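You operate a simulated robot arm through the tools that you are given. There is no shell and no other tool. Be economical: measure what you need, move in short steps, check, and stop when the job is done.

Carry out the task below with a simulated robot arm. There is one attempt and no reset: what you move stays moved.

TASK
Fit the orange sleeve on the upright shaft and get its run-out on the display.
Fine: probe against it, knob round to 1, probe clear again.
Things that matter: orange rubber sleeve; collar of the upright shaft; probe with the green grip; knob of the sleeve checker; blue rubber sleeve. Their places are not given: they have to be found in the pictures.

It is judged by the outcome, as a careful person would: the job done as asked, and still so three seconds after it is handed in. It fails if anything else is knocked over, pushed out of place, dropped, spilled or broken.

THE ROBOT
A 7-joint arm with a two-finger parallel gripper, fixed in place. Base frame: the origin is at the foot of the arm, x ahead of it, y to its left, z up; the work surface is at about z = 0. Lengths are in mm, angles in degrees, forces in N, time in s.
With the tool pointing down near the work surface it reaches from about 220 to 580 mm from the base axis. Its first joint turns from -66.0 to 66.0 degrees. Payload 2.5 kg.
Tool frame: the origin (TCP) lies between the finger pads and is the grasp point; the fingertips stand 23 mm ahead of it; z points along the fingers, y is the line along which they close. The gripper opens to 94 mm. The fingers are 38 mm wide and 10 mm thick; the gripper's body (54 by 96 mm) begins 39 mm behind the TCP.
Orientation is told as [roll, pitch, yaw] about the base's x, y, z axes, in that order, counted from this pose: with the fingers straight down and closing along the base's y, the tool's x points along the base's -x, its y along +y and its z along -z.

THE INTERFACE
- The arm moves only by the tool nudge_tool. Its argument "commands" is a list of rows, each an object of numbers (a shift or turn left out is 0, a gripper value left out holds the last): "tx", "ty", "tz": the shift along the tool's x, y, z in mm; "ax", "ay", "az": the turn, a rotation vector about the tool's x, y, z in degrees; "jaw": the opening in per cent of the stroke, from 0 (shut) to 100 (fully open). In form: [{"tx": .., "ty": .., "tz": .., "ax": .., "ay": .., "az": .., "jaw": ..}, ...]. A call has 1 to 12 rows; each row shifts and turns the commanded pose from where the row before left it, along the tool's axes as they then stand. A row lasts 0.2 s, in which the tool goes at most 50 mm and 8.6 degrees; a call with a longer step from one row to the next is refused whole, and so is a gripper value outside its range. A pose out of reach is approached as far as the arm can. The call stops where the force on the tool passes 40 N (or 10 N more than at its start, if that is more) or the arm is blocked; 0.2 s more then pass. The fingers move at their own pace (about 108 mm/s each) and stop on an object; they squeeze with about 33 N. The grip force told is the motor's: it shows also when the fingers shut on nothing. Time passes only in rows, and 0.2 s behind the last, so rows that do not move let the fingers close. It gives the time, the measured TCP pose, the force on the tool (base axes), the opening and the grip force at its end, in the units of the frame above (readings bear some noise).
- Cameras (640 x 400 px; columns grow to the right, rows downward): "scene" is fixed at [104, -393.6, 558]; the picture's right is [0.93, -0.37, 0.00], its down [-0.15, -0.38, -0.91] and it looks along [0.34, 0.84, -0.41] (base axes); focal length 344 px, centre (320, 200). "wrist" rides on the gripper at [-39, 0, -44] in the tool frame; the picture's right is [0.00, -1.00, 0.00], its down [0.97, 0.00, -0.24] and it looks along [0.24, 0.00, 0.97] (tool axes); focal length 218 px, centre (320, 200).
- snapshot(camera): a new picture of that camera. No time passes.
- pixel_to_xyz(camera, pixels): for up to 12 pixels [column, row] of the newest picture of that camera ("zoom" is the newest enlarged one), the place [x, y, z] in the base frame of the surface seen there, good to about 2 mm. No time passes.
- close_up(camera, box): a new picture of the part [left, top, right, bottom] of that camera's present view, enlarged. No time passes.
- job_done(): hands the job in; it is judged then, once.

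Work in short steps. Measure before you move; look again where a grasp or a placing could have gone wrong, and mend it. You have 80 turns and 34 pictures in all, the two below and enlarged ones among them. Open the gripper and draw the arm clear of the work before you hand the job in, unless the task says otherwise; then end with one line.

The tools are called after ">>>" by a JSON object that holds its "api" and its "payload". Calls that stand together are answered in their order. nudge_tool: Moves the arm, as the interface text tells. Its arguments: {"type":"object","properties":{"commands":{"type":"array"}},"required":["commands"]} The other tools are called the same way: snapshot (camera) takes a picture; pixel_to_xyz (camera, pixels) gives the place of the surface under pixels of a picture; close_up (camera, box) takes an enlarged picture of a part of a camera's view; job_done () hands the job in.

At the start:

```text
time_s: 0.0
ee_pos: [317.2, 134.9, 371.5]
tcp_rot: [-0.1, -0.1, -0.1]
contact_force: [-0.1, 0.0, 0.4]
finger_gap: 93.9
gripper_force: 0.1
```

scene: 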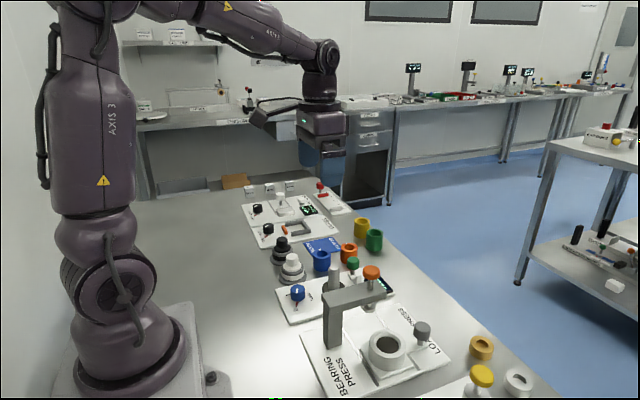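
wrist: 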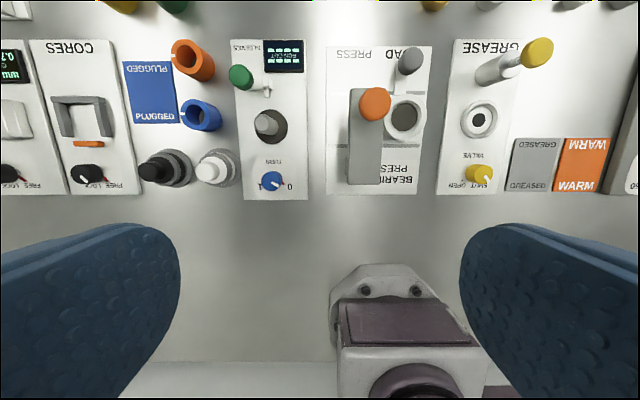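

The wrist picture shows the sleeve checker around (270,120) and the orange sleeve at (190,60). I take an enlarged view and measure.

>>> {"api": "close_up", "payload": {"camera": "wrist", "box": [120, 20, 320, 210]}}

>>> {"api": "close_up", "payload": {"camera": "scene", "box": [260, 200, 420, 330]}}

>>> {"api": "pixel_to_xyz", "payload": {"camera": "wrist", "pixels": [[190, 60], [200, 115], [268, 124], [240, 77], [271, 181], [285, 57], [262, 90], [187, 48], [300, 110], [240, 110], [192, 78], [178, 47]]}}

```text
2.11 times, centred on (220, 115) of wrist
```

zoom: 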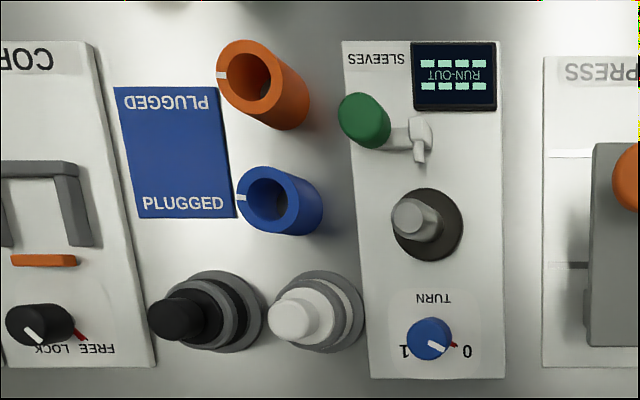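

```text
3.08 times, centred on (340, 265) of scene
```

zoom: 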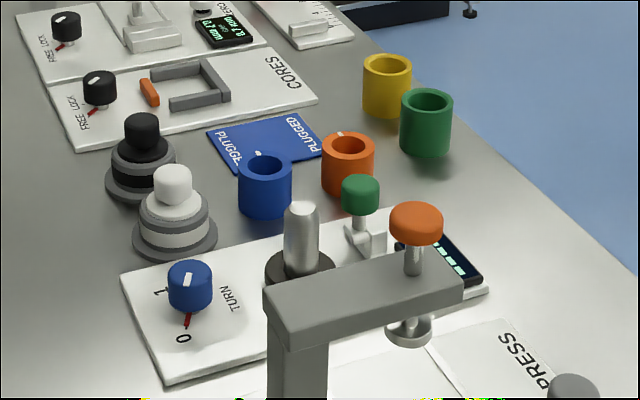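

```text
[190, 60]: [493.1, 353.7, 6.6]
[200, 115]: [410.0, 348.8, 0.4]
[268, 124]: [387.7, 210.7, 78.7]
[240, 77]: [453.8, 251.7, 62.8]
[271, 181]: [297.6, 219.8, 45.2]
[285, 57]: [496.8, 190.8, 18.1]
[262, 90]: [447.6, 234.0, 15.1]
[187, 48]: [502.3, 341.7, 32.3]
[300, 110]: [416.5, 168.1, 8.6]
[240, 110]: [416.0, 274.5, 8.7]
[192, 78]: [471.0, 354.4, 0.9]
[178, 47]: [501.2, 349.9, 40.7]
```

I measure the orange sleeve's and the shaft's edges in the enlarged scene picture.

>>> {"api": "pixel_to_xyz", "payload": {"camera": "zoom", "pixels": [[324, 150], [348, 162], [372, 150], [340, 134], [347, 185], [265, 180], [265, 158], [302, 212], [302, 265], [360, 190], [365, 240], [190, 275]]}}

>>> {"api": "pixel_to_xyz", "payload": {"camera": "wrist", "pixels": [[174, 56], [182, 40], [190, 43], [199, 52], [194, 60], [204, 43], [216, 70], [196, 103], [202, 113], [207, 100], [214, 111], [188, 110]]}}

>>> {"api": "close_up", "payload": {"camera": "scene", "box": [315, 235, 395, 285]}}

```text
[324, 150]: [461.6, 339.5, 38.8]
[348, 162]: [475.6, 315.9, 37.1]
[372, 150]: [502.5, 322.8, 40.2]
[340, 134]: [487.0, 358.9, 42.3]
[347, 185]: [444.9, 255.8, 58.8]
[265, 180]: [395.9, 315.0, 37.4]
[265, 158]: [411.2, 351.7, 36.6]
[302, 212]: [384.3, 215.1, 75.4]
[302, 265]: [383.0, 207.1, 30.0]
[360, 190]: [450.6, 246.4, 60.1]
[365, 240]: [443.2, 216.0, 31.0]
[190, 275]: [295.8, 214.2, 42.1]
```

```text
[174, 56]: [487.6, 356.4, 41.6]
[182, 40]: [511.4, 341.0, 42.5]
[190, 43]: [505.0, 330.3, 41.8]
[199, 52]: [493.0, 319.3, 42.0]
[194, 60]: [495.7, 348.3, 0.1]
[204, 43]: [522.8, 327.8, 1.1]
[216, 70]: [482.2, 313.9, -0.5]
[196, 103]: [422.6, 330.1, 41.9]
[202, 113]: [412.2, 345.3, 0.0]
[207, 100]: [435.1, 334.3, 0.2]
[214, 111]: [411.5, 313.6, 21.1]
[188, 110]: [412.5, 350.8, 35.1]
```

```text
8.00 times, centred on (355, 260) of scene
```

zoom: 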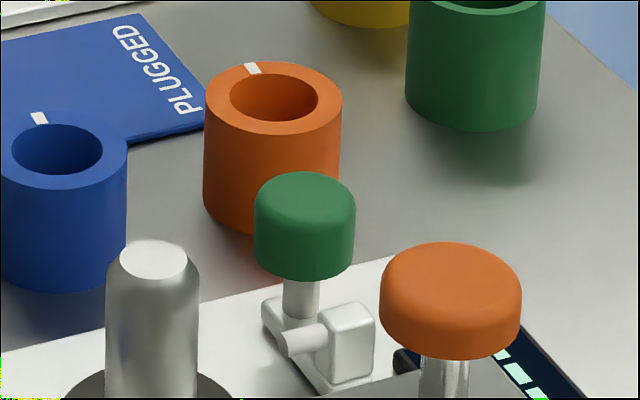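

>>> {"api": "pixel_to_xyz", "payload": {"camera": "zoom", "pixels": [[208, 97], [339, 97], [274, 132], [273, 66], [232, 97], [317, 97], [5, 150], [124, 150], [62, 186], [64, 116], [108, 262], [196, 262]]}}

>>> {"api": "snapshot", "payload": {"camera": "wrist"}}

```text
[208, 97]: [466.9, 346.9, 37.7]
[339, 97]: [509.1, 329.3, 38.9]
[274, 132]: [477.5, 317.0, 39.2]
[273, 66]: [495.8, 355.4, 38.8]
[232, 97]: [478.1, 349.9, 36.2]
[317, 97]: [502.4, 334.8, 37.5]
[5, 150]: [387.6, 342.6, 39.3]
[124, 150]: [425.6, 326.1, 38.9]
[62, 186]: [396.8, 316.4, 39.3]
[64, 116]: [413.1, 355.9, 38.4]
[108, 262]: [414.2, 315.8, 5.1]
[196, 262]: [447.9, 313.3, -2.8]
```

```text
28 pictures are left
```

wrist: 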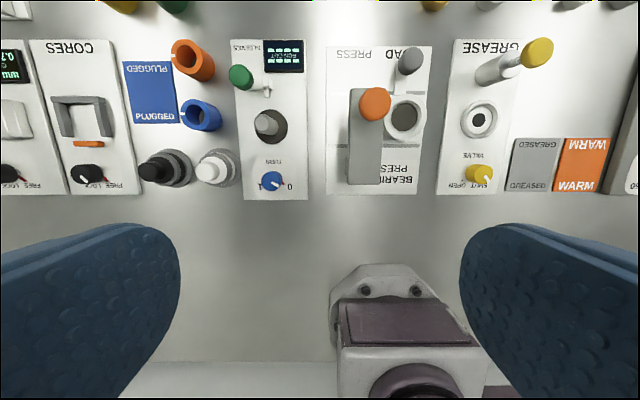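

The orange sleeve's rim is centred at about (488,337), radius about 21, height about 40. The shaft is at about (384,212), with its top at about 76. I move above the sleeve with the jaws part open, to see whether that point is in reach.

>>> {"api": "nudge_tool", "payload": {"commands": [{"tx": -21.4, "ty": 25.3, "tz": 27}, {"tx": -21.4, "ty": 25.3, "tz": 27}, {"tx": -21.4, "ty": 25.3, "tz": 27}, {"tx": -21.4, "ty": 25.3, "tz": 27}, {"tx": -21.4, "ty": 25.3, "tz": 27}, {"tx": -21.4, "ty": 25.3, "tz": 27}, {"tx": -21.4, "ty": 25.3, "tz": 27}, {"tx": -21.4, "ty": 25.3, "tz": 27}, {"jaw": 75}, {}]}}

>>> {"api": "snapshot", "payload": {"camera": "wrist"}}

>>> {"api": "pixel_to_xyz", "payload": {"camera": "wrist", "pixels": [[320, 200]]}}

```text
time_s: 2.2
ee_pos: [487.6, 335.9, 154.3]
tcp_rot: [0.0, -0.1, 0.0]
contact_force: [0.6, -0.8, -0.8]
finger_gap: 70.6
gripper_force: 0.0
```

```text
27 pictures are left
```

wrist: 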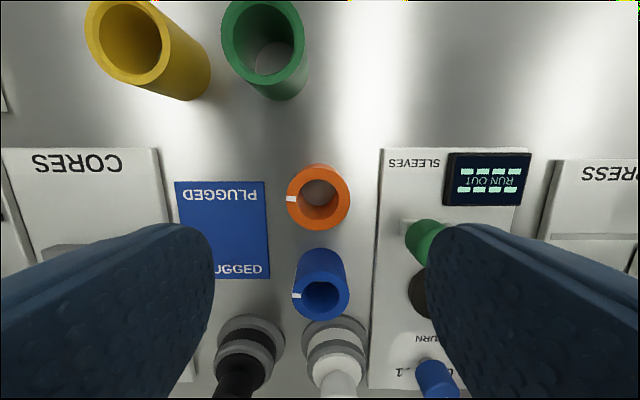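

```text
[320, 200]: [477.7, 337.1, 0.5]
```

The pose was reached. The orange rim is at (318,197) in the wrist picture, so I measure its edges.

>>> {"api": "pixel_to_xyz", "payload": {"camera": "wrist", "pixels": [[289, 198], [347, 198], [318, 167], [318, 227], [300, 205], [336, 205], [298, 285], [346, 285], [320, 305], [427, 228], [270, 10], [415, 228]]}}

```text
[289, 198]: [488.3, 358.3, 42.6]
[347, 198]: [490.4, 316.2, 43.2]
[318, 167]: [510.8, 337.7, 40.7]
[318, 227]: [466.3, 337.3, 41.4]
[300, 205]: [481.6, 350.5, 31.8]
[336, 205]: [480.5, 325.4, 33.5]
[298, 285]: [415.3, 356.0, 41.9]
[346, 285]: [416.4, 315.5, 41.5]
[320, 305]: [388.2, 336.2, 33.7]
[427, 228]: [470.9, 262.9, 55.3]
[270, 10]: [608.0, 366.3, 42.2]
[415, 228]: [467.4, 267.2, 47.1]
```

The centre is at (488.5,337.3). I descend to z≈28 and close.

>>> {"api": "nudge_tool", "payload": {"commands": [{"tx": -0.9, "ty": 1.4, "tz": 30}, {"tz": 30}, {"tz": 30}, {"tz": 20}, {"tz": 16}, {}, {"jaw": 0}, {}, {}]}}

```text
time_s: 4.2
ee_pos: [485.8, 337.1, 31.1]
tcp_rot: [0.0, 0.0, -0.2]
contact_force: [0.5, -0.4, -0.5]
finger_gap: 46.7
gripper_force: 32.9
out of reach, approached as far as the arm can: row 5
```

Gripped at a gap of 46.7. I lift and bring it toward the shaft, staying high (z≈150).

>>> {"api": "nudge_tool", "payload": {"commands": [{"tz": -15}, {"tz": -25}, {"tz": -30}, {"tz": -30}, {"tz": -25}, {}]}}

>>> {"api": "snapshot", "payload": {"camera": "wrist"}}

```text
time_s: 5.6
ee_pos: [486.0, 337.9, 155.2]
tcp_rot: [0.0, 0.0, 0.1]
contact_force: [0.0, 0.6, 0.4]
finger_gap: 46.7
gripper_force: 33.3
```

```text
26 pictures are left
```

wrist: 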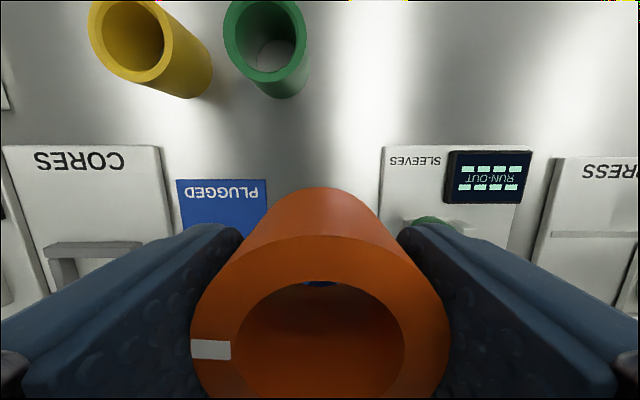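

Held. I measure the rim to learn where it sits in the gripper, and take an enlarged scene view of the shaft.

>>> {"api": "pixel_to_xyz", "payload": {"camera": "wrist", "pixels": [[196, 325], [444, 325], [320, 240], [270, 250], [370, 250], [320, 282], [240, 340], [402, 340], [320, 192], [212, 390], [430, 390]]}}

>>> {"api": "close_up", "payload": {"camera": "scene", "box": [290, 235, 400, 305]}}

```text
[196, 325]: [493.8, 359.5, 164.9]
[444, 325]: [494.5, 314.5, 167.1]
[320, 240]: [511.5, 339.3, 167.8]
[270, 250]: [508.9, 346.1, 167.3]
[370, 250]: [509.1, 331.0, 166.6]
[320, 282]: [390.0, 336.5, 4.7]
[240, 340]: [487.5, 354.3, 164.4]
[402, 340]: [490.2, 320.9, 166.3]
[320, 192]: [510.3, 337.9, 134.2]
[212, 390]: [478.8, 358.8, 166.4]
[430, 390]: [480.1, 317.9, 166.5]
```

```text
5.71 times, centred on (345, 270) of scene
```

zoom: 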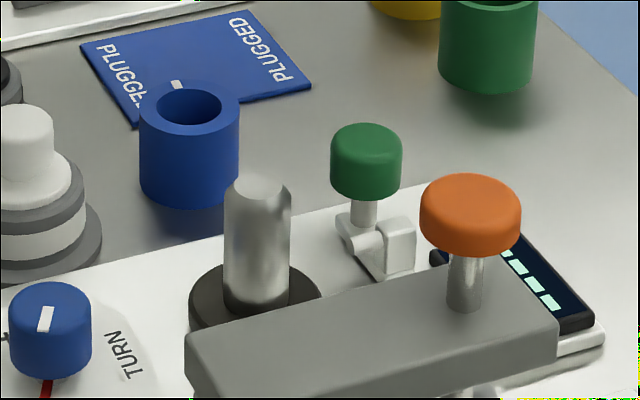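

>>> {"api": "pixel_to_xyz", "payload": {"camera": "zoom", "pixels": [[228, 230], [258, 230], [287, 230], [258, 182], [258, 290], [200, 300], [310, 295], [258, 260], [228, 260], [287, 260], [195, 310], [366, 140]]}}

```text
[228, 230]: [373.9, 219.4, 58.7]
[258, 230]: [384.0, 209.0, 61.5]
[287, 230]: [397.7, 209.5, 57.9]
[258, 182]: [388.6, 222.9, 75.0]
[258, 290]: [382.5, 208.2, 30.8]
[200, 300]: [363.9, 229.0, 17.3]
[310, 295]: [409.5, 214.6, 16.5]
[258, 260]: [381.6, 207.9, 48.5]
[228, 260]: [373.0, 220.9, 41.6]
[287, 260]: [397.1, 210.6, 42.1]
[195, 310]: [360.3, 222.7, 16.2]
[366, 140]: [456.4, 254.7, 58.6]
```

Before fitting I look at the shaft from above: I move so it appears ahead of the held sleeve.

>>> {"api": "nudge_tool", "payload": {"commands": [{"tx": 29, "ty": -20}, {"tx": 29, "ty": -20}, {"tx": 29, "ty": -20}, {"tx": 29, "ty": -20}, {"tx": 29, "ty": -20}, {"tx": 29, "ty": -20}, {}]}}

>>> {"api": "snapshot", "payload": {"camera": "wrist"}}

```text
time_s: 7.2
ee_pos: [311.4, 217.4, 154.5]
tcp_rot: [0.1, 0.0, 0.0]
contact_force: [0.0, -0.1, -0.1]
finger_gap: 46.8
gripper_force: 32.8
```

```text
24 pictures are left
```

wrist: 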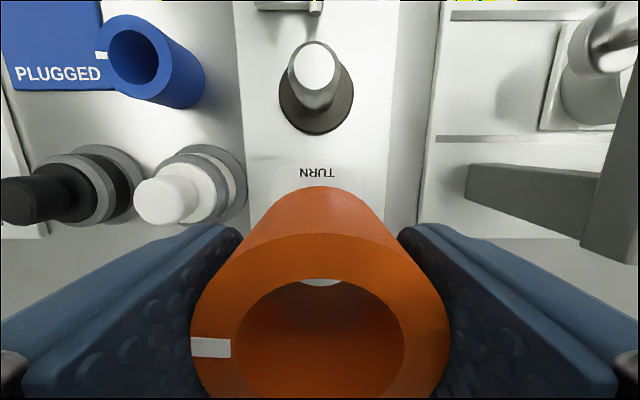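

The shaft top is at (314,67) and the collar ring at (316,90). I measure these and the neighbouring press arm.

>>> {"api": "pixel_to_xyz", "payload": {"camera": "wrist", "pixels": [[314, 67], [298, 67], [331, 67], [314, 50], [314, 86], [284, 92], [350, 92], [316, 130], [292, 117], [470, 180], [600, 130], [170, 200]]}}

```text
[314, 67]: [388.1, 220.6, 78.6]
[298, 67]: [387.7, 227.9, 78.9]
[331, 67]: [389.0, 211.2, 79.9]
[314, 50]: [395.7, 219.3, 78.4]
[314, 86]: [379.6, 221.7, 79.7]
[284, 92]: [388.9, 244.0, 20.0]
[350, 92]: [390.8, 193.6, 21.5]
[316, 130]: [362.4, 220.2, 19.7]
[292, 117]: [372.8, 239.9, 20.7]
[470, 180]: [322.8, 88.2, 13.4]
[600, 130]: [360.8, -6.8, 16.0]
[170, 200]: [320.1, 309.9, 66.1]
```

The shaft axis is at (388,219.5), its top is at 79 and the collar top is at about 20. The sleeve sits +2.5 in x from the TCP, so I target TCP (385.5,219.5) and come down to just above the shaft.

>>> {"api": "nudge_tool", "payload": {"commands": [{"tx": -37, "ty": 1}, {"tx": -37.1, "ty": 1.1}, {}, {"tz": 15}, {"tz": 15}, {"tz": 8}, {}]}}

>>> {"api": "snapshot", "payload": {"camera": "wrist"}}

>>> {"api": "close_up", "payload": {"camera": "scene", "box": [260, 180, 420, 280]}}

```text
time_s: 8.8
ee_pos: [387.3, 219.3, 116.5]
tcp_rot: [0.0, 0.0, 0.0]
contact_force: [-0.4, -1.0, -0.5]
finger_gap: 46.8
gripper_force: 32.7
```

```text
23 pictures are left
```

wrist: 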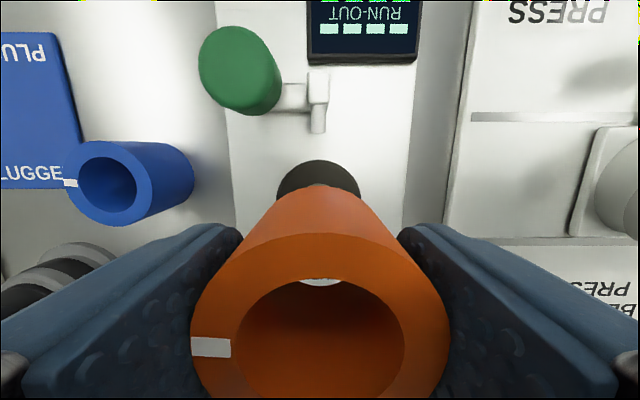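

```text
4.00 times, centred on (340, 230) of scene
```

zoom: 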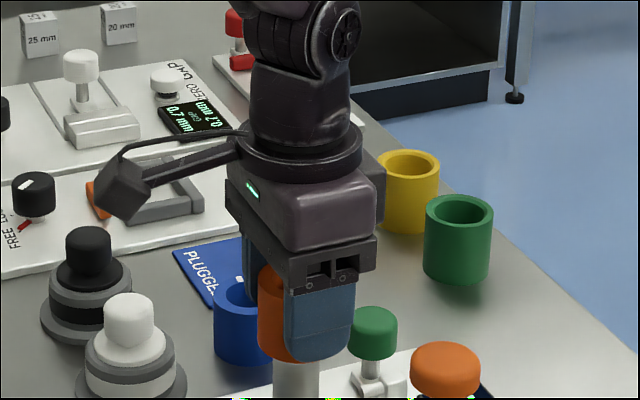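

TCP x reads 387.3, so I correct by −1.8. I measure the probe parts while they are in view, then lower over the shaft.

>>> {"api": "pixel_to_xyz", "payload": {"camera": "wrist", "pixels": [[318, 130], [318, 88], [292, 96], [240, 60], [203, 65], [270, 65], [235, 30], [235, 108], [278, 84], [318, 118]]}}

>>> {"api": "nudge_tool", "payload": {"commands": [{"tx": 1.8}, {"tz": 8}, {"tz": 8}, {"tz": 8}, {}]}}

```text
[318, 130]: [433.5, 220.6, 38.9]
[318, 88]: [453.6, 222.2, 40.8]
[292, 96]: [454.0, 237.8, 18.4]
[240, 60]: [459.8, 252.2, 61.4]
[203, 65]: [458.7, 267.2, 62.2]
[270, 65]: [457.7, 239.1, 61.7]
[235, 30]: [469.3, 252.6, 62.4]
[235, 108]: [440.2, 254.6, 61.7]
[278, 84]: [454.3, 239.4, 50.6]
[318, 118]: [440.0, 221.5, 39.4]
```

```text
time_s: 10.0
ee_pos: [384.5, 218.8, 92.5]
tcp_rot: [0.0, 0.0, 0.0]
contact_force: [0.7, 0.3, -0.9]
finger_gap: 46.9
gripper_force: 33.4
```

There is no force with the sleeve bottom now below the shaft top. I carry on toward the collar.

>>> {"api": "nudge_tool", "payload": {"commands": [{"tx": -0.5, "tz": 8}, {"tz": 8}, {"tz": 8}, {"tz": 8}, {"tz": 5}, {}]}}

```text
time_s: 11.4
ee_pos: [385.3, 218.5, 56.8]
tcp_rot: [0.0, -0.1, 0.0]
contact_force: [0.4, -0.1, -0.6]
finger_gap: 46.8
gripper_force: 33.4
```

>>> {"api": "nudge_tool", "payload": {"commands": [{"tz": 2}, {"tz": 2}, {"tz": 1.5}, {"tz": 1.5}, {"tz": 1}, {}]}}

```text
time_s: 12.6
ee_pos: [385.0, 218.3, 49.6]
tcp_rot: [0.0, 0.1, 0.1]
contact_force: [-1.5, -0.6, 4.1]
finger_gap: 46.6
gripper_force: 32.3
stopped in row 6: the force on the tool passed its limit (the readings are from after the stop); the commanded pose is now the measured one
```

Contact came at z≈49.6, the seat height I expected. I release and rise straight up.

>>> {"api": "nudge_tool", "payload": {"commands": [{"jaw": 75}, {}, {"tz": -10}, {"tz": -20}, {"tz": -30}, {"tz": -30}, {"tz": -20, "tx": 30}, {"tx": 35}, {}]}}

>>> {"api": "snapshot", "payload": {"camera": "wrist"}}

>>> {"api": "close_up", "payload": {"camera": "scene", "box": [290, 225, 418, 305]}}

```text
time_s: 14.6
ee_pos: [319.5, 219.5, 159.7]
tcp_rot: [-0.1, 0.1, 0.0]
contact_force: [-0.3, -0.3, 0.9]
finger_gap: 70.5
gripper_force: 0.0
```

```text
21 pictures are left
```

wrist: 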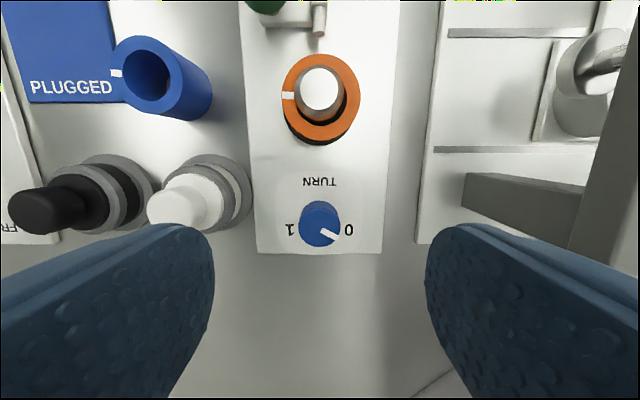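

```text
5.00 times, centred on (354, 265) of scene
```

zoom: 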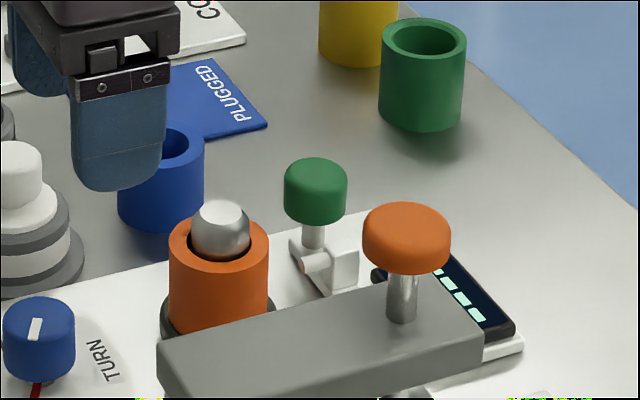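

The sleeve sits on the collar. I look closely at the knob, whose pointer is at about (328,232), and measure the rim, the knob and the marks.

>>> {"api": "close_up", "payload": {"camera": "wrist", "box": [250, 165, 394, 255]}}

>>> {"api": "pixel_to_xyz", "payload": {"camera": "wrist", "pixels": [[288, 105], [350, 105], [320, 140], [319, 58], [318, 222], [302, 222], [338, 222], [291, 230], [349, 230], [319, 243], [321, 90]]}}

```text
4.44 times, centred on (322, 210) of wrist
```

zoom: 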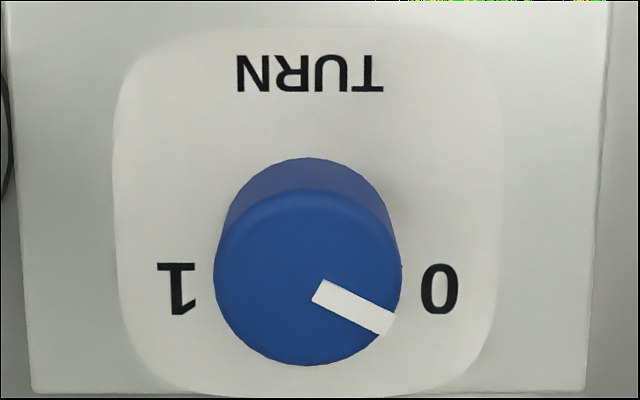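

```text
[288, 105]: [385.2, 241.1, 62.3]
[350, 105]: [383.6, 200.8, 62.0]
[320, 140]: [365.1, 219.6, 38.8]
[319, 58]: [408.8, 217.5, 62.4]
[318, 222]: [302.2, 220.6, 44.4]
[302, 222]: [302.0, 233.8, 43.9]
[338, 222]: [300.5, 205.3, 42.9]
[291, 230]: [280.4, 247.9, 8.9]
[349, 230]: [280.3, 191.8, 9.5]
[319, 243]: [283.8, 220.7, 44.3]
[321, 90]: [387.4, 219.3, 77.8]
```

The sleeve top reads z=62.3, so it is seated. The knob centre is at about (297.5,220), top 44.5, with 0 and 1 about 120° apart. Now I look closely at the probe.

>>> {"api": "close_up", "payload": {"camera": "scene", "box": [335, 250, 383, 280]}}

>>> {"api": "nudge_tool", "payload": {"commands": [{"tx": -35, "ty": 12}, {"tx": -35, "ty": 12}, {"tx": -10, "ty": 10}, {}]}}

>>> {"api": "snapshot", "payload": {"camera": "wrist"}}

```text
13.33 times, centred on (359, 265) of scene
```

zoom: 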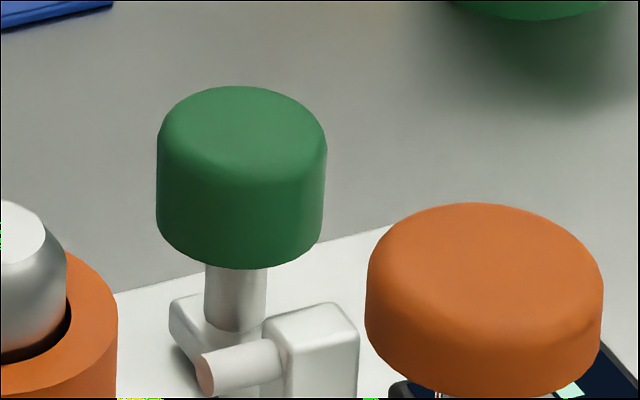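

```text
time_s: 15.6
ee_pos: [400.0, 254.1, 159.9]
tcp_rot: [-0.1, 0.1, 0.0]
contact_force: [0.3, -0.5, -0.7]
finger_gap: 70.5
gripper_force: 0.1
```

```text
17 pictures are left
```

wrist: 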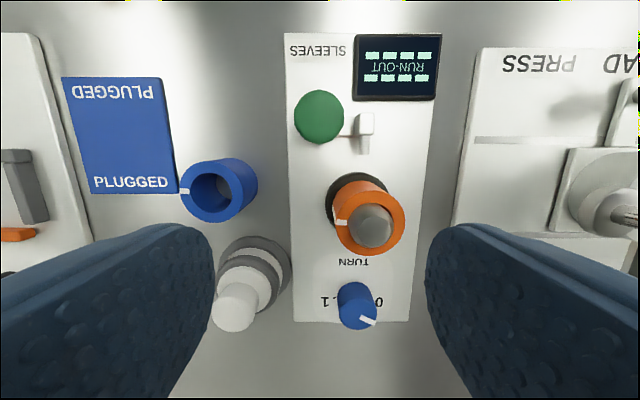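

>>> {"api": "pixel_to_xyz", "payload": {"camera": "wrist", "pixels": [[319, 117], [297, 117], [341, 117], [319, 93], [319, 140], [364, 150], [364, 120], [348, 131], [338, 220], [405, 220], [230, 300], [220, 190]]}}

```text
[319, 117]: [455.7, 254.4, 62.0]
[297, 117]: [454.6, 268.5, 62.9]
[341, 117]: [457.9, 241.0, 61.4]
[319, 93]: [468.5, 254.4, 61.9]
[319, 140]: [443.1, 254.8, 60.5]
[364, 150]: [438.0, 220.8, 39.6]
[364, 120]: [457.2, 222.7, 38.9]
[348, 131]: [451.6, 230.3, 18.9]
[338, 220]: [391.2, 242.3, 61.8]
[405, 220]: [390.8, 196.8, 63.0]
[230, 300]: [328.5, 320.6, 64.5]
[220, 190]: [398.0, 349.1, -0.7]
```

The green grip is centred at (455.7,254.6), about 28 wide, top at 62. The needle tip is at x≈433 and the sleeve face at ≈410.5. I move over it, narrow the jaws, descend to TCP z≈69 (tips at 46, above the block) and grip it, set back 3 mm in x.

>>> {"api": "nudge_tool", "payload": {"commands": [{"tx": -30, "jaw": 43}, {"tx": -29, "ty": 0.5}, {}, {"tz": 30}, {"tz": 30}, {"tz": 20}, {"tz": 11}, {}, {"jaw": 0}, {}, {}]}}

```text
time_s: 18.0
ee_pos: [459.1, 253.3, 70.0]
tcp_rot: [0.1, 0.0, 0.1]
contact_force: [0.6, 10.6, -8.5]
finger_gap: 31.3
gripper_force: 45.0
```

Gripped at a gap of 31.3. I slide the probe toward the sleeve (base −x) in small steps.

>>> {"api": "nudge_tool", "payload": {"commands": [{"tx": 3}, {"tx": 3}, {"tx": 3}, {}]}}

```text
time_s: 19.0
ee_pos: [449.4, 255.0, 68.4]
tcp_rot: [0.0, 0.2, 0.1]
contact_force: [1.4, 16.5, -14.5]
finger_gap: 31.6
gripper_force: 45.5
```

It moves freely in x, but side forces are building (y 16, z −14). I check with a picture.

>>> {"api": "close_up", "payload": {"camera": "wrist", "box": [220, 20, 540, 220]}}

>>> {"api": "close_up", "payload": {"camera": "scene", "box": [310, 225, 406, 285]}}

```text
2.00 times, centred on (380, 120) of wrist
```

zoom: 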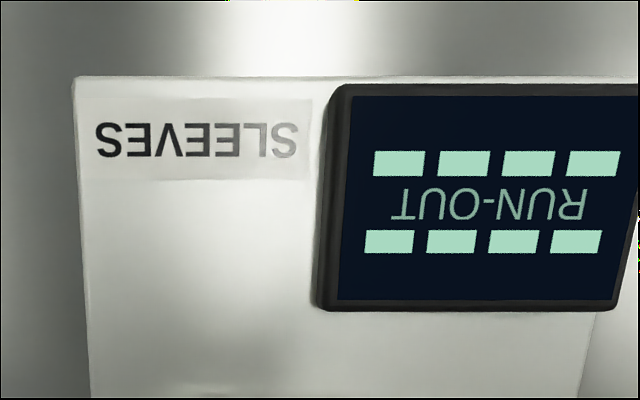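

```text
6.67 times, centred on (358, 255) of scene
```

zoom: 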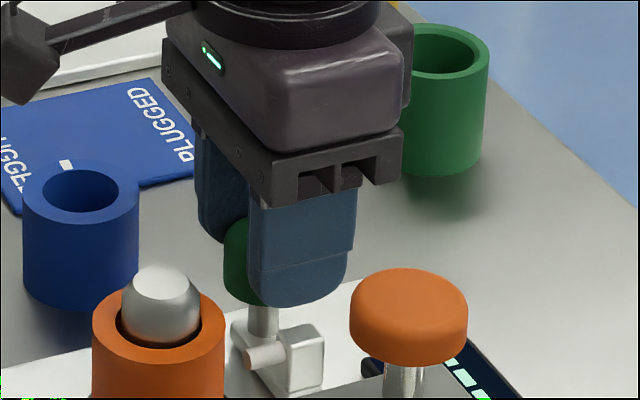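

The needle has followed and is nearer the sleeve. I ease the side load slightly and carry on.

>>> {"api": "nudge_tool", "payload": {"commands": [{"tx": 2, "ty": 0.7, "tz": 0.7}, {"tx": 2}, {"tx": 2}, {}]}}

```text
time_s: 20.0
ee_pos: [444.1, 254.0, 68.9]
tcp_rot: [-0.2, 0.1, 0.0]
contact_force: [0.7, 10.5, -5.8]
finger_gap: 31.6
gripper_force: 45.0
```

>>> {"api": "nudge_tool", "payload": {"commands": [{"tx": 1.5, "ty": 0.6, "tz": 0.4}, {"tx": 1.5}, {"tx": 1}, {"tx": 1}, {}]}}

```text
time_s: 21.2
ee_pos: [440.1, 254.0, 67.2]
tcp_rot: [-0.1, 0.0, -0.1]
contact_force: [0.4, -0.9, 7.5]
finger_gap: 31.6
gripper_force: 45.0
```

>>> {"api": "nudge_tool", "payload": {"commands": [{"tx": 1, "tz": -0.3}, {"tx": 1}, {}]}}

>>> {"api": "close_up", "payload": {"camera": "scene", "box": [318, 255, 382, 295]}}

```text
time_s: 22.0
ee_pos: [438.1, 254.9, 68.9]
tcp_rot: [0.0, -0.1, -0.1]
contact_force: [14.3, 0.7, -4.1]
finger_gap: 31.9
gripper_force: 45.1
```

```text
10.00 times, centred on (350, 275) of scene
```

zoom: 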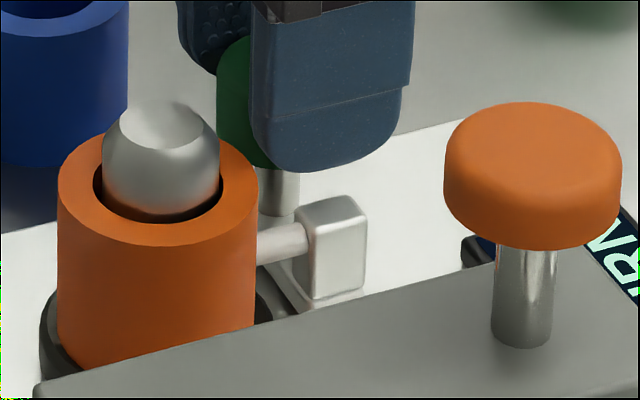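

The needle is against the sleeve (x force 14). I open the jaws only a little, rise, and move over toward the knob.

>>> {"api": "nudge_tool", "payload": {"commands": [{"jaw": 43}, {}, {"tz": -20}, {"tz": -30}, {"tz": -30}, {"tz": -10}, {"tx": 40, "ty": -10}, {"tx": 40, "ty": -12}, {"tx": 30, "ty": -12}, {}]}}

>>> {"api": "snapshot", "payload": {"camera": "wrist"}}

```text
time_s: 24.2
ee_pos: [326.1, 221.2, 159.0]
tcp_rot: [0.0, 0.1, 0.0]
contact_force: [0.1, -0.5, -0.1]
finger_gap: 40.3
gripper_force: 0.1
```

```text
13 pictures are left
```

wrist: 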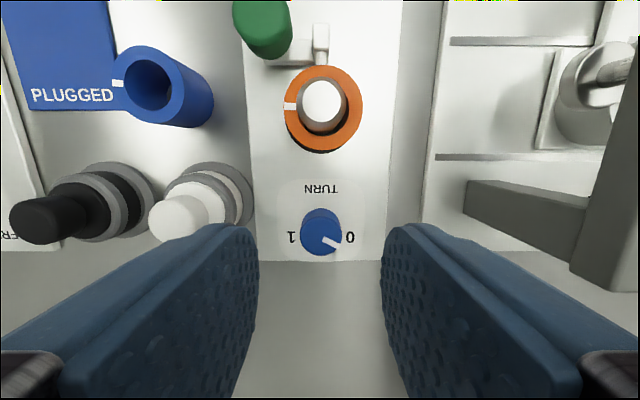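

The probe stayed against the sleeve. I re-measure the knob, at (321,235), and pre-turn the tool −60° so the 120° turn is centred.

>>> {"api": "pixel_to_xyz", "payload": {"camera": "wrist", "pixels": [[321, 237], [303, 237], [340, 237], [321, 253], [321, 222]]}}

>>> {"api": "nudge_tool", "payload": {"commands": [{"tx": 14, "ty": -0.6, "az": -8.5}, {"az": -8.5}, {"az": -8.5}, {"az": -8.5}, {"az": -8.5}, {"az": -8.5}, {"az": -8.5}, {}]}}

```text
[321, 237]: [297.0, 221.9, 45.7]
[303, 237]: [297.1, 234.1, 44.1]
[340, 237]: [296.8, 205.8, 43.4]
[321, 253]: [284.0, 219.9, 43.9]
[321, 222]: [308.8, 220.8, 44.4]
```

```text
time_s: 26.0
ee_pos: [313.2, 219.8, 159.0]
tcp_rot: [0.1, 0.2, 59.6]
contact_force: [0.0, 0.3, 1.1]
finger_gap: 40.5
gripper_force: 0.1
```

The knob centre is at (297,220.3). I shift there in tool axes (yaw 59.6) and descend with a pause to check.

>>> {"api": "nudge_tool", "payload": {"commands": [{"tx": 7.8, "ty": 14.2}, {"tz": 30}, {"tz": 30}, {}]}}

```text
time_s: 27.0
ee_pos: [297.7, 220.5, 97.6]
tcp_rot: [0.0, 0.1, 59.5]
contact_force: [0.2, 0.1, -0.4]
finger_gap: 40.2
gripper_force: 0.0
```

>>> {"api": "nudge_tool", "payload": {"commands": [{"tz": 20}, {"tz": 15}, {"tz": 10}, {"tz": 7.5}, {}, {"jaw": 0}, {}, {}]}}

```text
time_s: 28.8
ee_pos: [296.1, 221.0, 46.9]
tcp_rot: [0.0, 0.1, 59.6]
contact_force: [-0.2, 2.2, -2.4]
finger_gap: 33.9
gripper_force: 44.4
```

The knob is gripped with low forces. I turn it clockwise seen from above (az+).

>>> {"api": "nudge_tool", "payload": {"commands": [{"az": 8}, {"az": 8}, {"az": 8}, {"az": 8}, {}]}}

```text
time_s: 30.0
ee_pos: [296.2, 220.9, 45.7]
tcp_rot: [0.0, 0.2, 27.3]
contact_force: [-1.5, 0.1, 5.4]
finger_gap: 33.5
gripper_force: 45.1
```

>>> {"api": "nudge_tool", "payload": {"commands": [{"az": 8}, {"az": 8}, {"az": 8}, {"az": 8}, {"az": 8}, {"az": 8}, {"az": 8}, {"az": 8}, {}]}}

>>> {"api": "snapshot", "payload": {"camera": "wrist"}}

```text
time_s: 32.0
ee_pos: [296.3, 219.3, 46.1]
tcp_rot: [-0.3, 0.1, -36.6]
contact_force: [-8.0, -17.5, 20.0]
finger_gap: 33.7
gripper_force: 45.3
```

```text
12 pictures are left
```

wrist: 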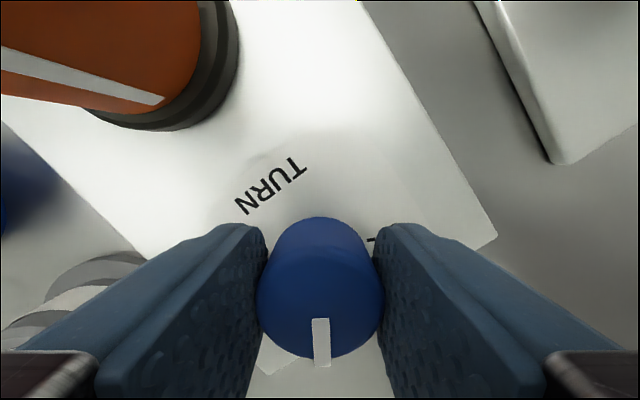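

The pointer has followed and has about 24° to go to 1. I finish the turn.

>>> {"api": "nudge_tool", "payload": {"commands": [{"az": 6, "tz": -0.5}, {"az": 6}, {"az": 6}, {"az": 6}, {}]}}

>>> {"api": "close_up", "payload": {"camera": "scene", "box": [260, 235, 420, 335]}}

```text
time_s: 33.2
ee_pos: [296.7, 219.8, 45.9]
tcp_rot: [-0.3, -0.2, -60.7]
contact_force: [-4.9, -25.6, 9.2]
finger_gap: 34.1
gripper_force: 45.1
```

```text
4.00 times, centred on (340, 285) of scene
```

zoom: 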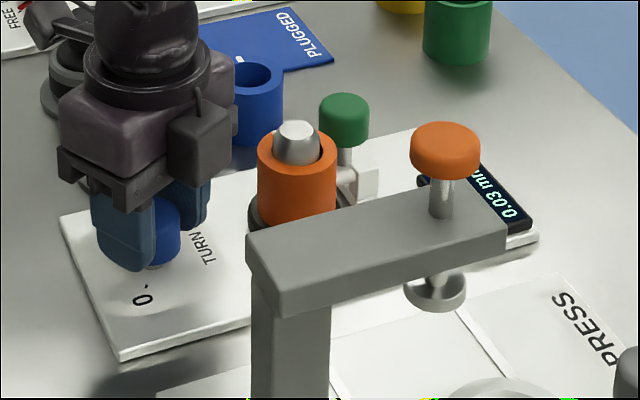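

The display now reads 0.03 mm. I release the knob, rise, and turn the tool back to yaw 0.

>>> {"api": "nudge_tool", "payload": {"commands": [{"jaw": 55}, {}, {"tz": -15}, {"tz": -30}, {"tz": -35}, {"tz": -34}, {"az": -8.5}, {"az": -8.5}, {"az": -8.5}, {"az": -8.5}, {"az": -8.5}, {"az": -8.5}]}}

>>> {"api": "nudge_tool", "payload": {"commands": [{"az": -8.5}, {"tx": -30, "ty": 5}, {}]}}

>>> {"api": "snapshot", "payload": {"camera": "wrist"}}

```text
time_s: 35.8
ee_pos: [298.0, 219.8, 161.6]
tcp_rot: [-0.1, 0.1, -9.4]
contact_force: [-0.5, -0.6, 0.0]
finger_gap: 51.8
gripper_force: 0.1
```

```text
time_s: 36.6
ee_pos: [327.3, 224.6, 160.5]
tcp_rot: [-0.1, 0.1, -1.0]
contact_force: [-0.8, 0.3, 0.2]
finger_gap: 51.8
gripper_force: 0.0
```

```text
10 pictures are left
```

wrist: 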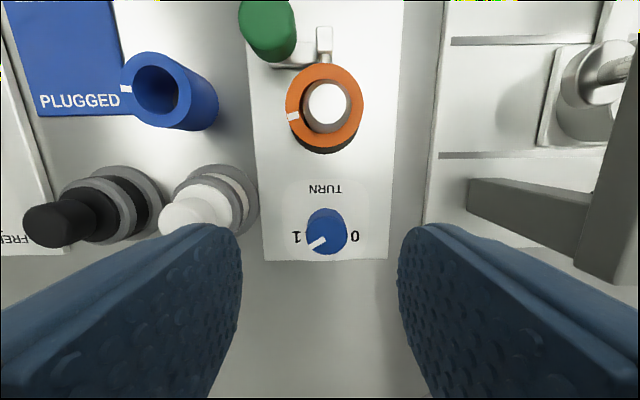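

The pointer is at 1. Now I go back to the probe grip (TCP about 438,254.5), as grasped before.

>>> {"api": "nudge_tool", "payload": {"commands": [{"az": -1, "jaw": 43}, {"tx": -40, "ty": 10}, {"tx": -40, "ty": 10}, {"tx": -32, "ty": 10}, {}]}}

>>> {"api": "snapshot", "payload": {"camera": "wrist"}}

>>> {"api": "pixel_to_xyz", "payload": {"camera": "wrist", "pixels": [[320, 170], [320, 200], [300, 185], [340, 185]]}}

```text
time_s: 37.8
ee_pos: [440.4, 253.2, 160.6]
tcp_rot: [-0.1, 0.1, 0.0]
contact_force: [0.7, 0.3, -0.5]
finger_gap: 40.2
gripper_force: 0.0
```

```text
9 pictures are left
```

wrist: 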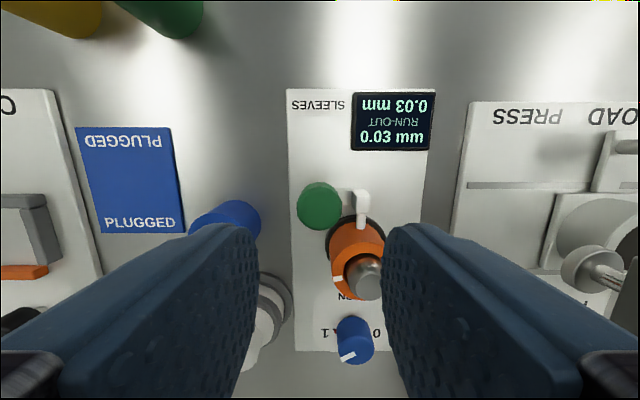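

```text
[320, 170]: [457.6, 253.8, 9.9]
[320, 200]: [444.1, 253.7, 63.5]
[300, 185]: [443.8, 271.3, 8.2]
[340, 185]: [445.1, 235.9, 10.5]
```

>>> {"api": "pixel_to_xyz", "payload": {"camera": "wrist", "pixels": [[319, 206], [319, 186], [319, 226], [299, 206], [340, 206], [365, 245], [362, 200]]}}

```text
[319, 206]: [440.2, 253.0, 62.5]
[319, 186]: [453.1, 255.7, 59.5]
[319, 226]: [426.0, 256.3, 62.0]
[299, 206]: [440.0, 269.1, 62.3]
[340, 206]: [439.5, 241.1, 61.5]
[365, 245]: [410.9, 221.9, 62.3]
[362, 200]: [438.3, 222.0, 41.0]
```

The grip is centred at (439.5,255). I descend and grip it, then draw it back in +x.

>>> {"api": "nudge_tool", "payload": {"commands": [{"tx": -1.6, "ty": 1.5}, {"tz": 30}, {"tz": 30}, {"tz": 20}, {"tz": 11.5}, {}, {"jaw": 0}, {}, {}]}}

>>> {"api": "nudge_tool", "payload": {"commands": [{"tx": -3}, {"tx": -3}, {"tx": -3}, {}]}}

```text
time_s: 39.8
ee_pos: [440.9, 254.2, 68.0]
tcp_rot: [-0.3, 0.0, -0.2]
contact_force: [0.5, -17.0, 2.8]
finger_gap: 31.5
gripper_force: 44.3
```

```text
time_s: 40.8
ee_pos: [450.1, 255.1, 68.2]
tcp_rot: [-0.3, 0.1, -0.2]
contact_force: [-1.0, -23.7, 3.6]
finger_gap: 31.5
gripper_force: 45.2
```

It slides freely. I ease the y load and take it back the rest of the way.

>>> {"api": "nudge_tool", "payload": {"commands": [{"tx": -2, "ty": -0.7}, {"tx": -2}, {"tx": -2}, {"tx": -1.5}, {}]}}

```text
time_s: 42.0
ee_pos: [458.2, 254.2, 69.2]
tcp_rot: [-0.2, 0.1, -0.1]
contact_force: [-1.5, -23.3, 5.8]
finger_gap: 31.7
gripper_force: 45.3
```

The probe is back at about its starting place. I release, rise and move away.

>>> {"api": "nudge_tool", "payload": {"commands": [{"jaw": 43}, {}, {"tz": -15}, {"tz": -30}, {"tz": -30}, {"tz": -30}, {"tx": 35, "ty": -10, "tz": -20}, {"tx": 35, "ty": -15, "tz": -20}, {"tx": 35, "ty": -20, "tz": -20, "jaw": 90}, {"tz": -20}, {}]}}

>>> {"api": "snapshot", "payload": {"camera": "wrist"}}

>>> {"api": "close_up", "payload": {"camera": "scene", "box": [260, 215, 420, 315]}}

```text
time_s: 44.4
ee_pos: [351.5, 209.9, 254.4]
tcp_rot: [-0.1, 0.1, 0.1]
contact_force: [0.2, -0.5, 0.0]
finger_gap: 84.5
gripper_force: 0.1
```

```text
8 pictures are left
```

wrist: 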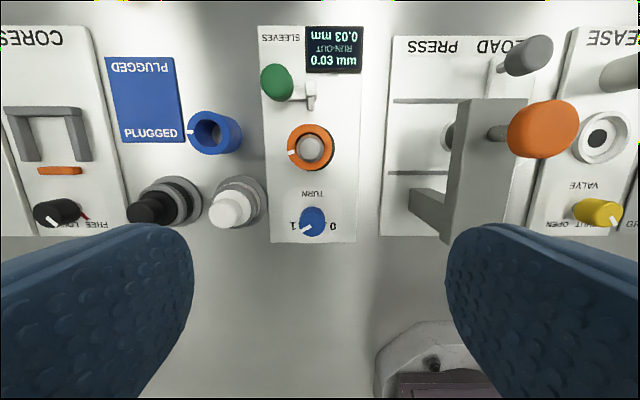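

```text
4.00 times, centred on (340, 265) of scene
```

zoom: 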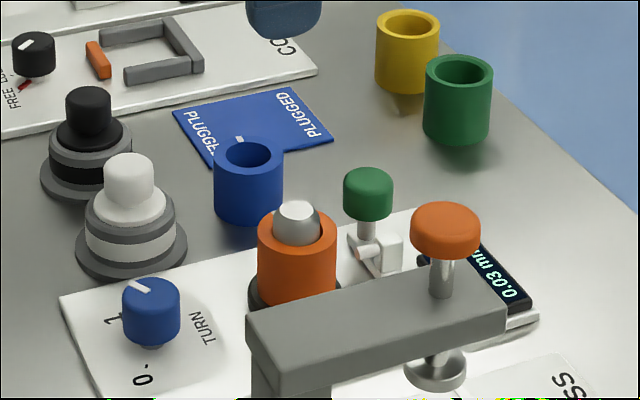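

The display holds 0.03 mm, the knob is at 1, the probe is clear, the sleeve is on the collar and the blue sleeve is undisturbed. The arm is clear of the work, so I hand in.

>>> {"api": "job_done", "payload": {}}

```text
The job is handed in.
```

The orange sleeve is on the shaft, seated on its collar, and the display shows a run-out of 0.03 mm; the knob is at 1 and the probe is clear again.
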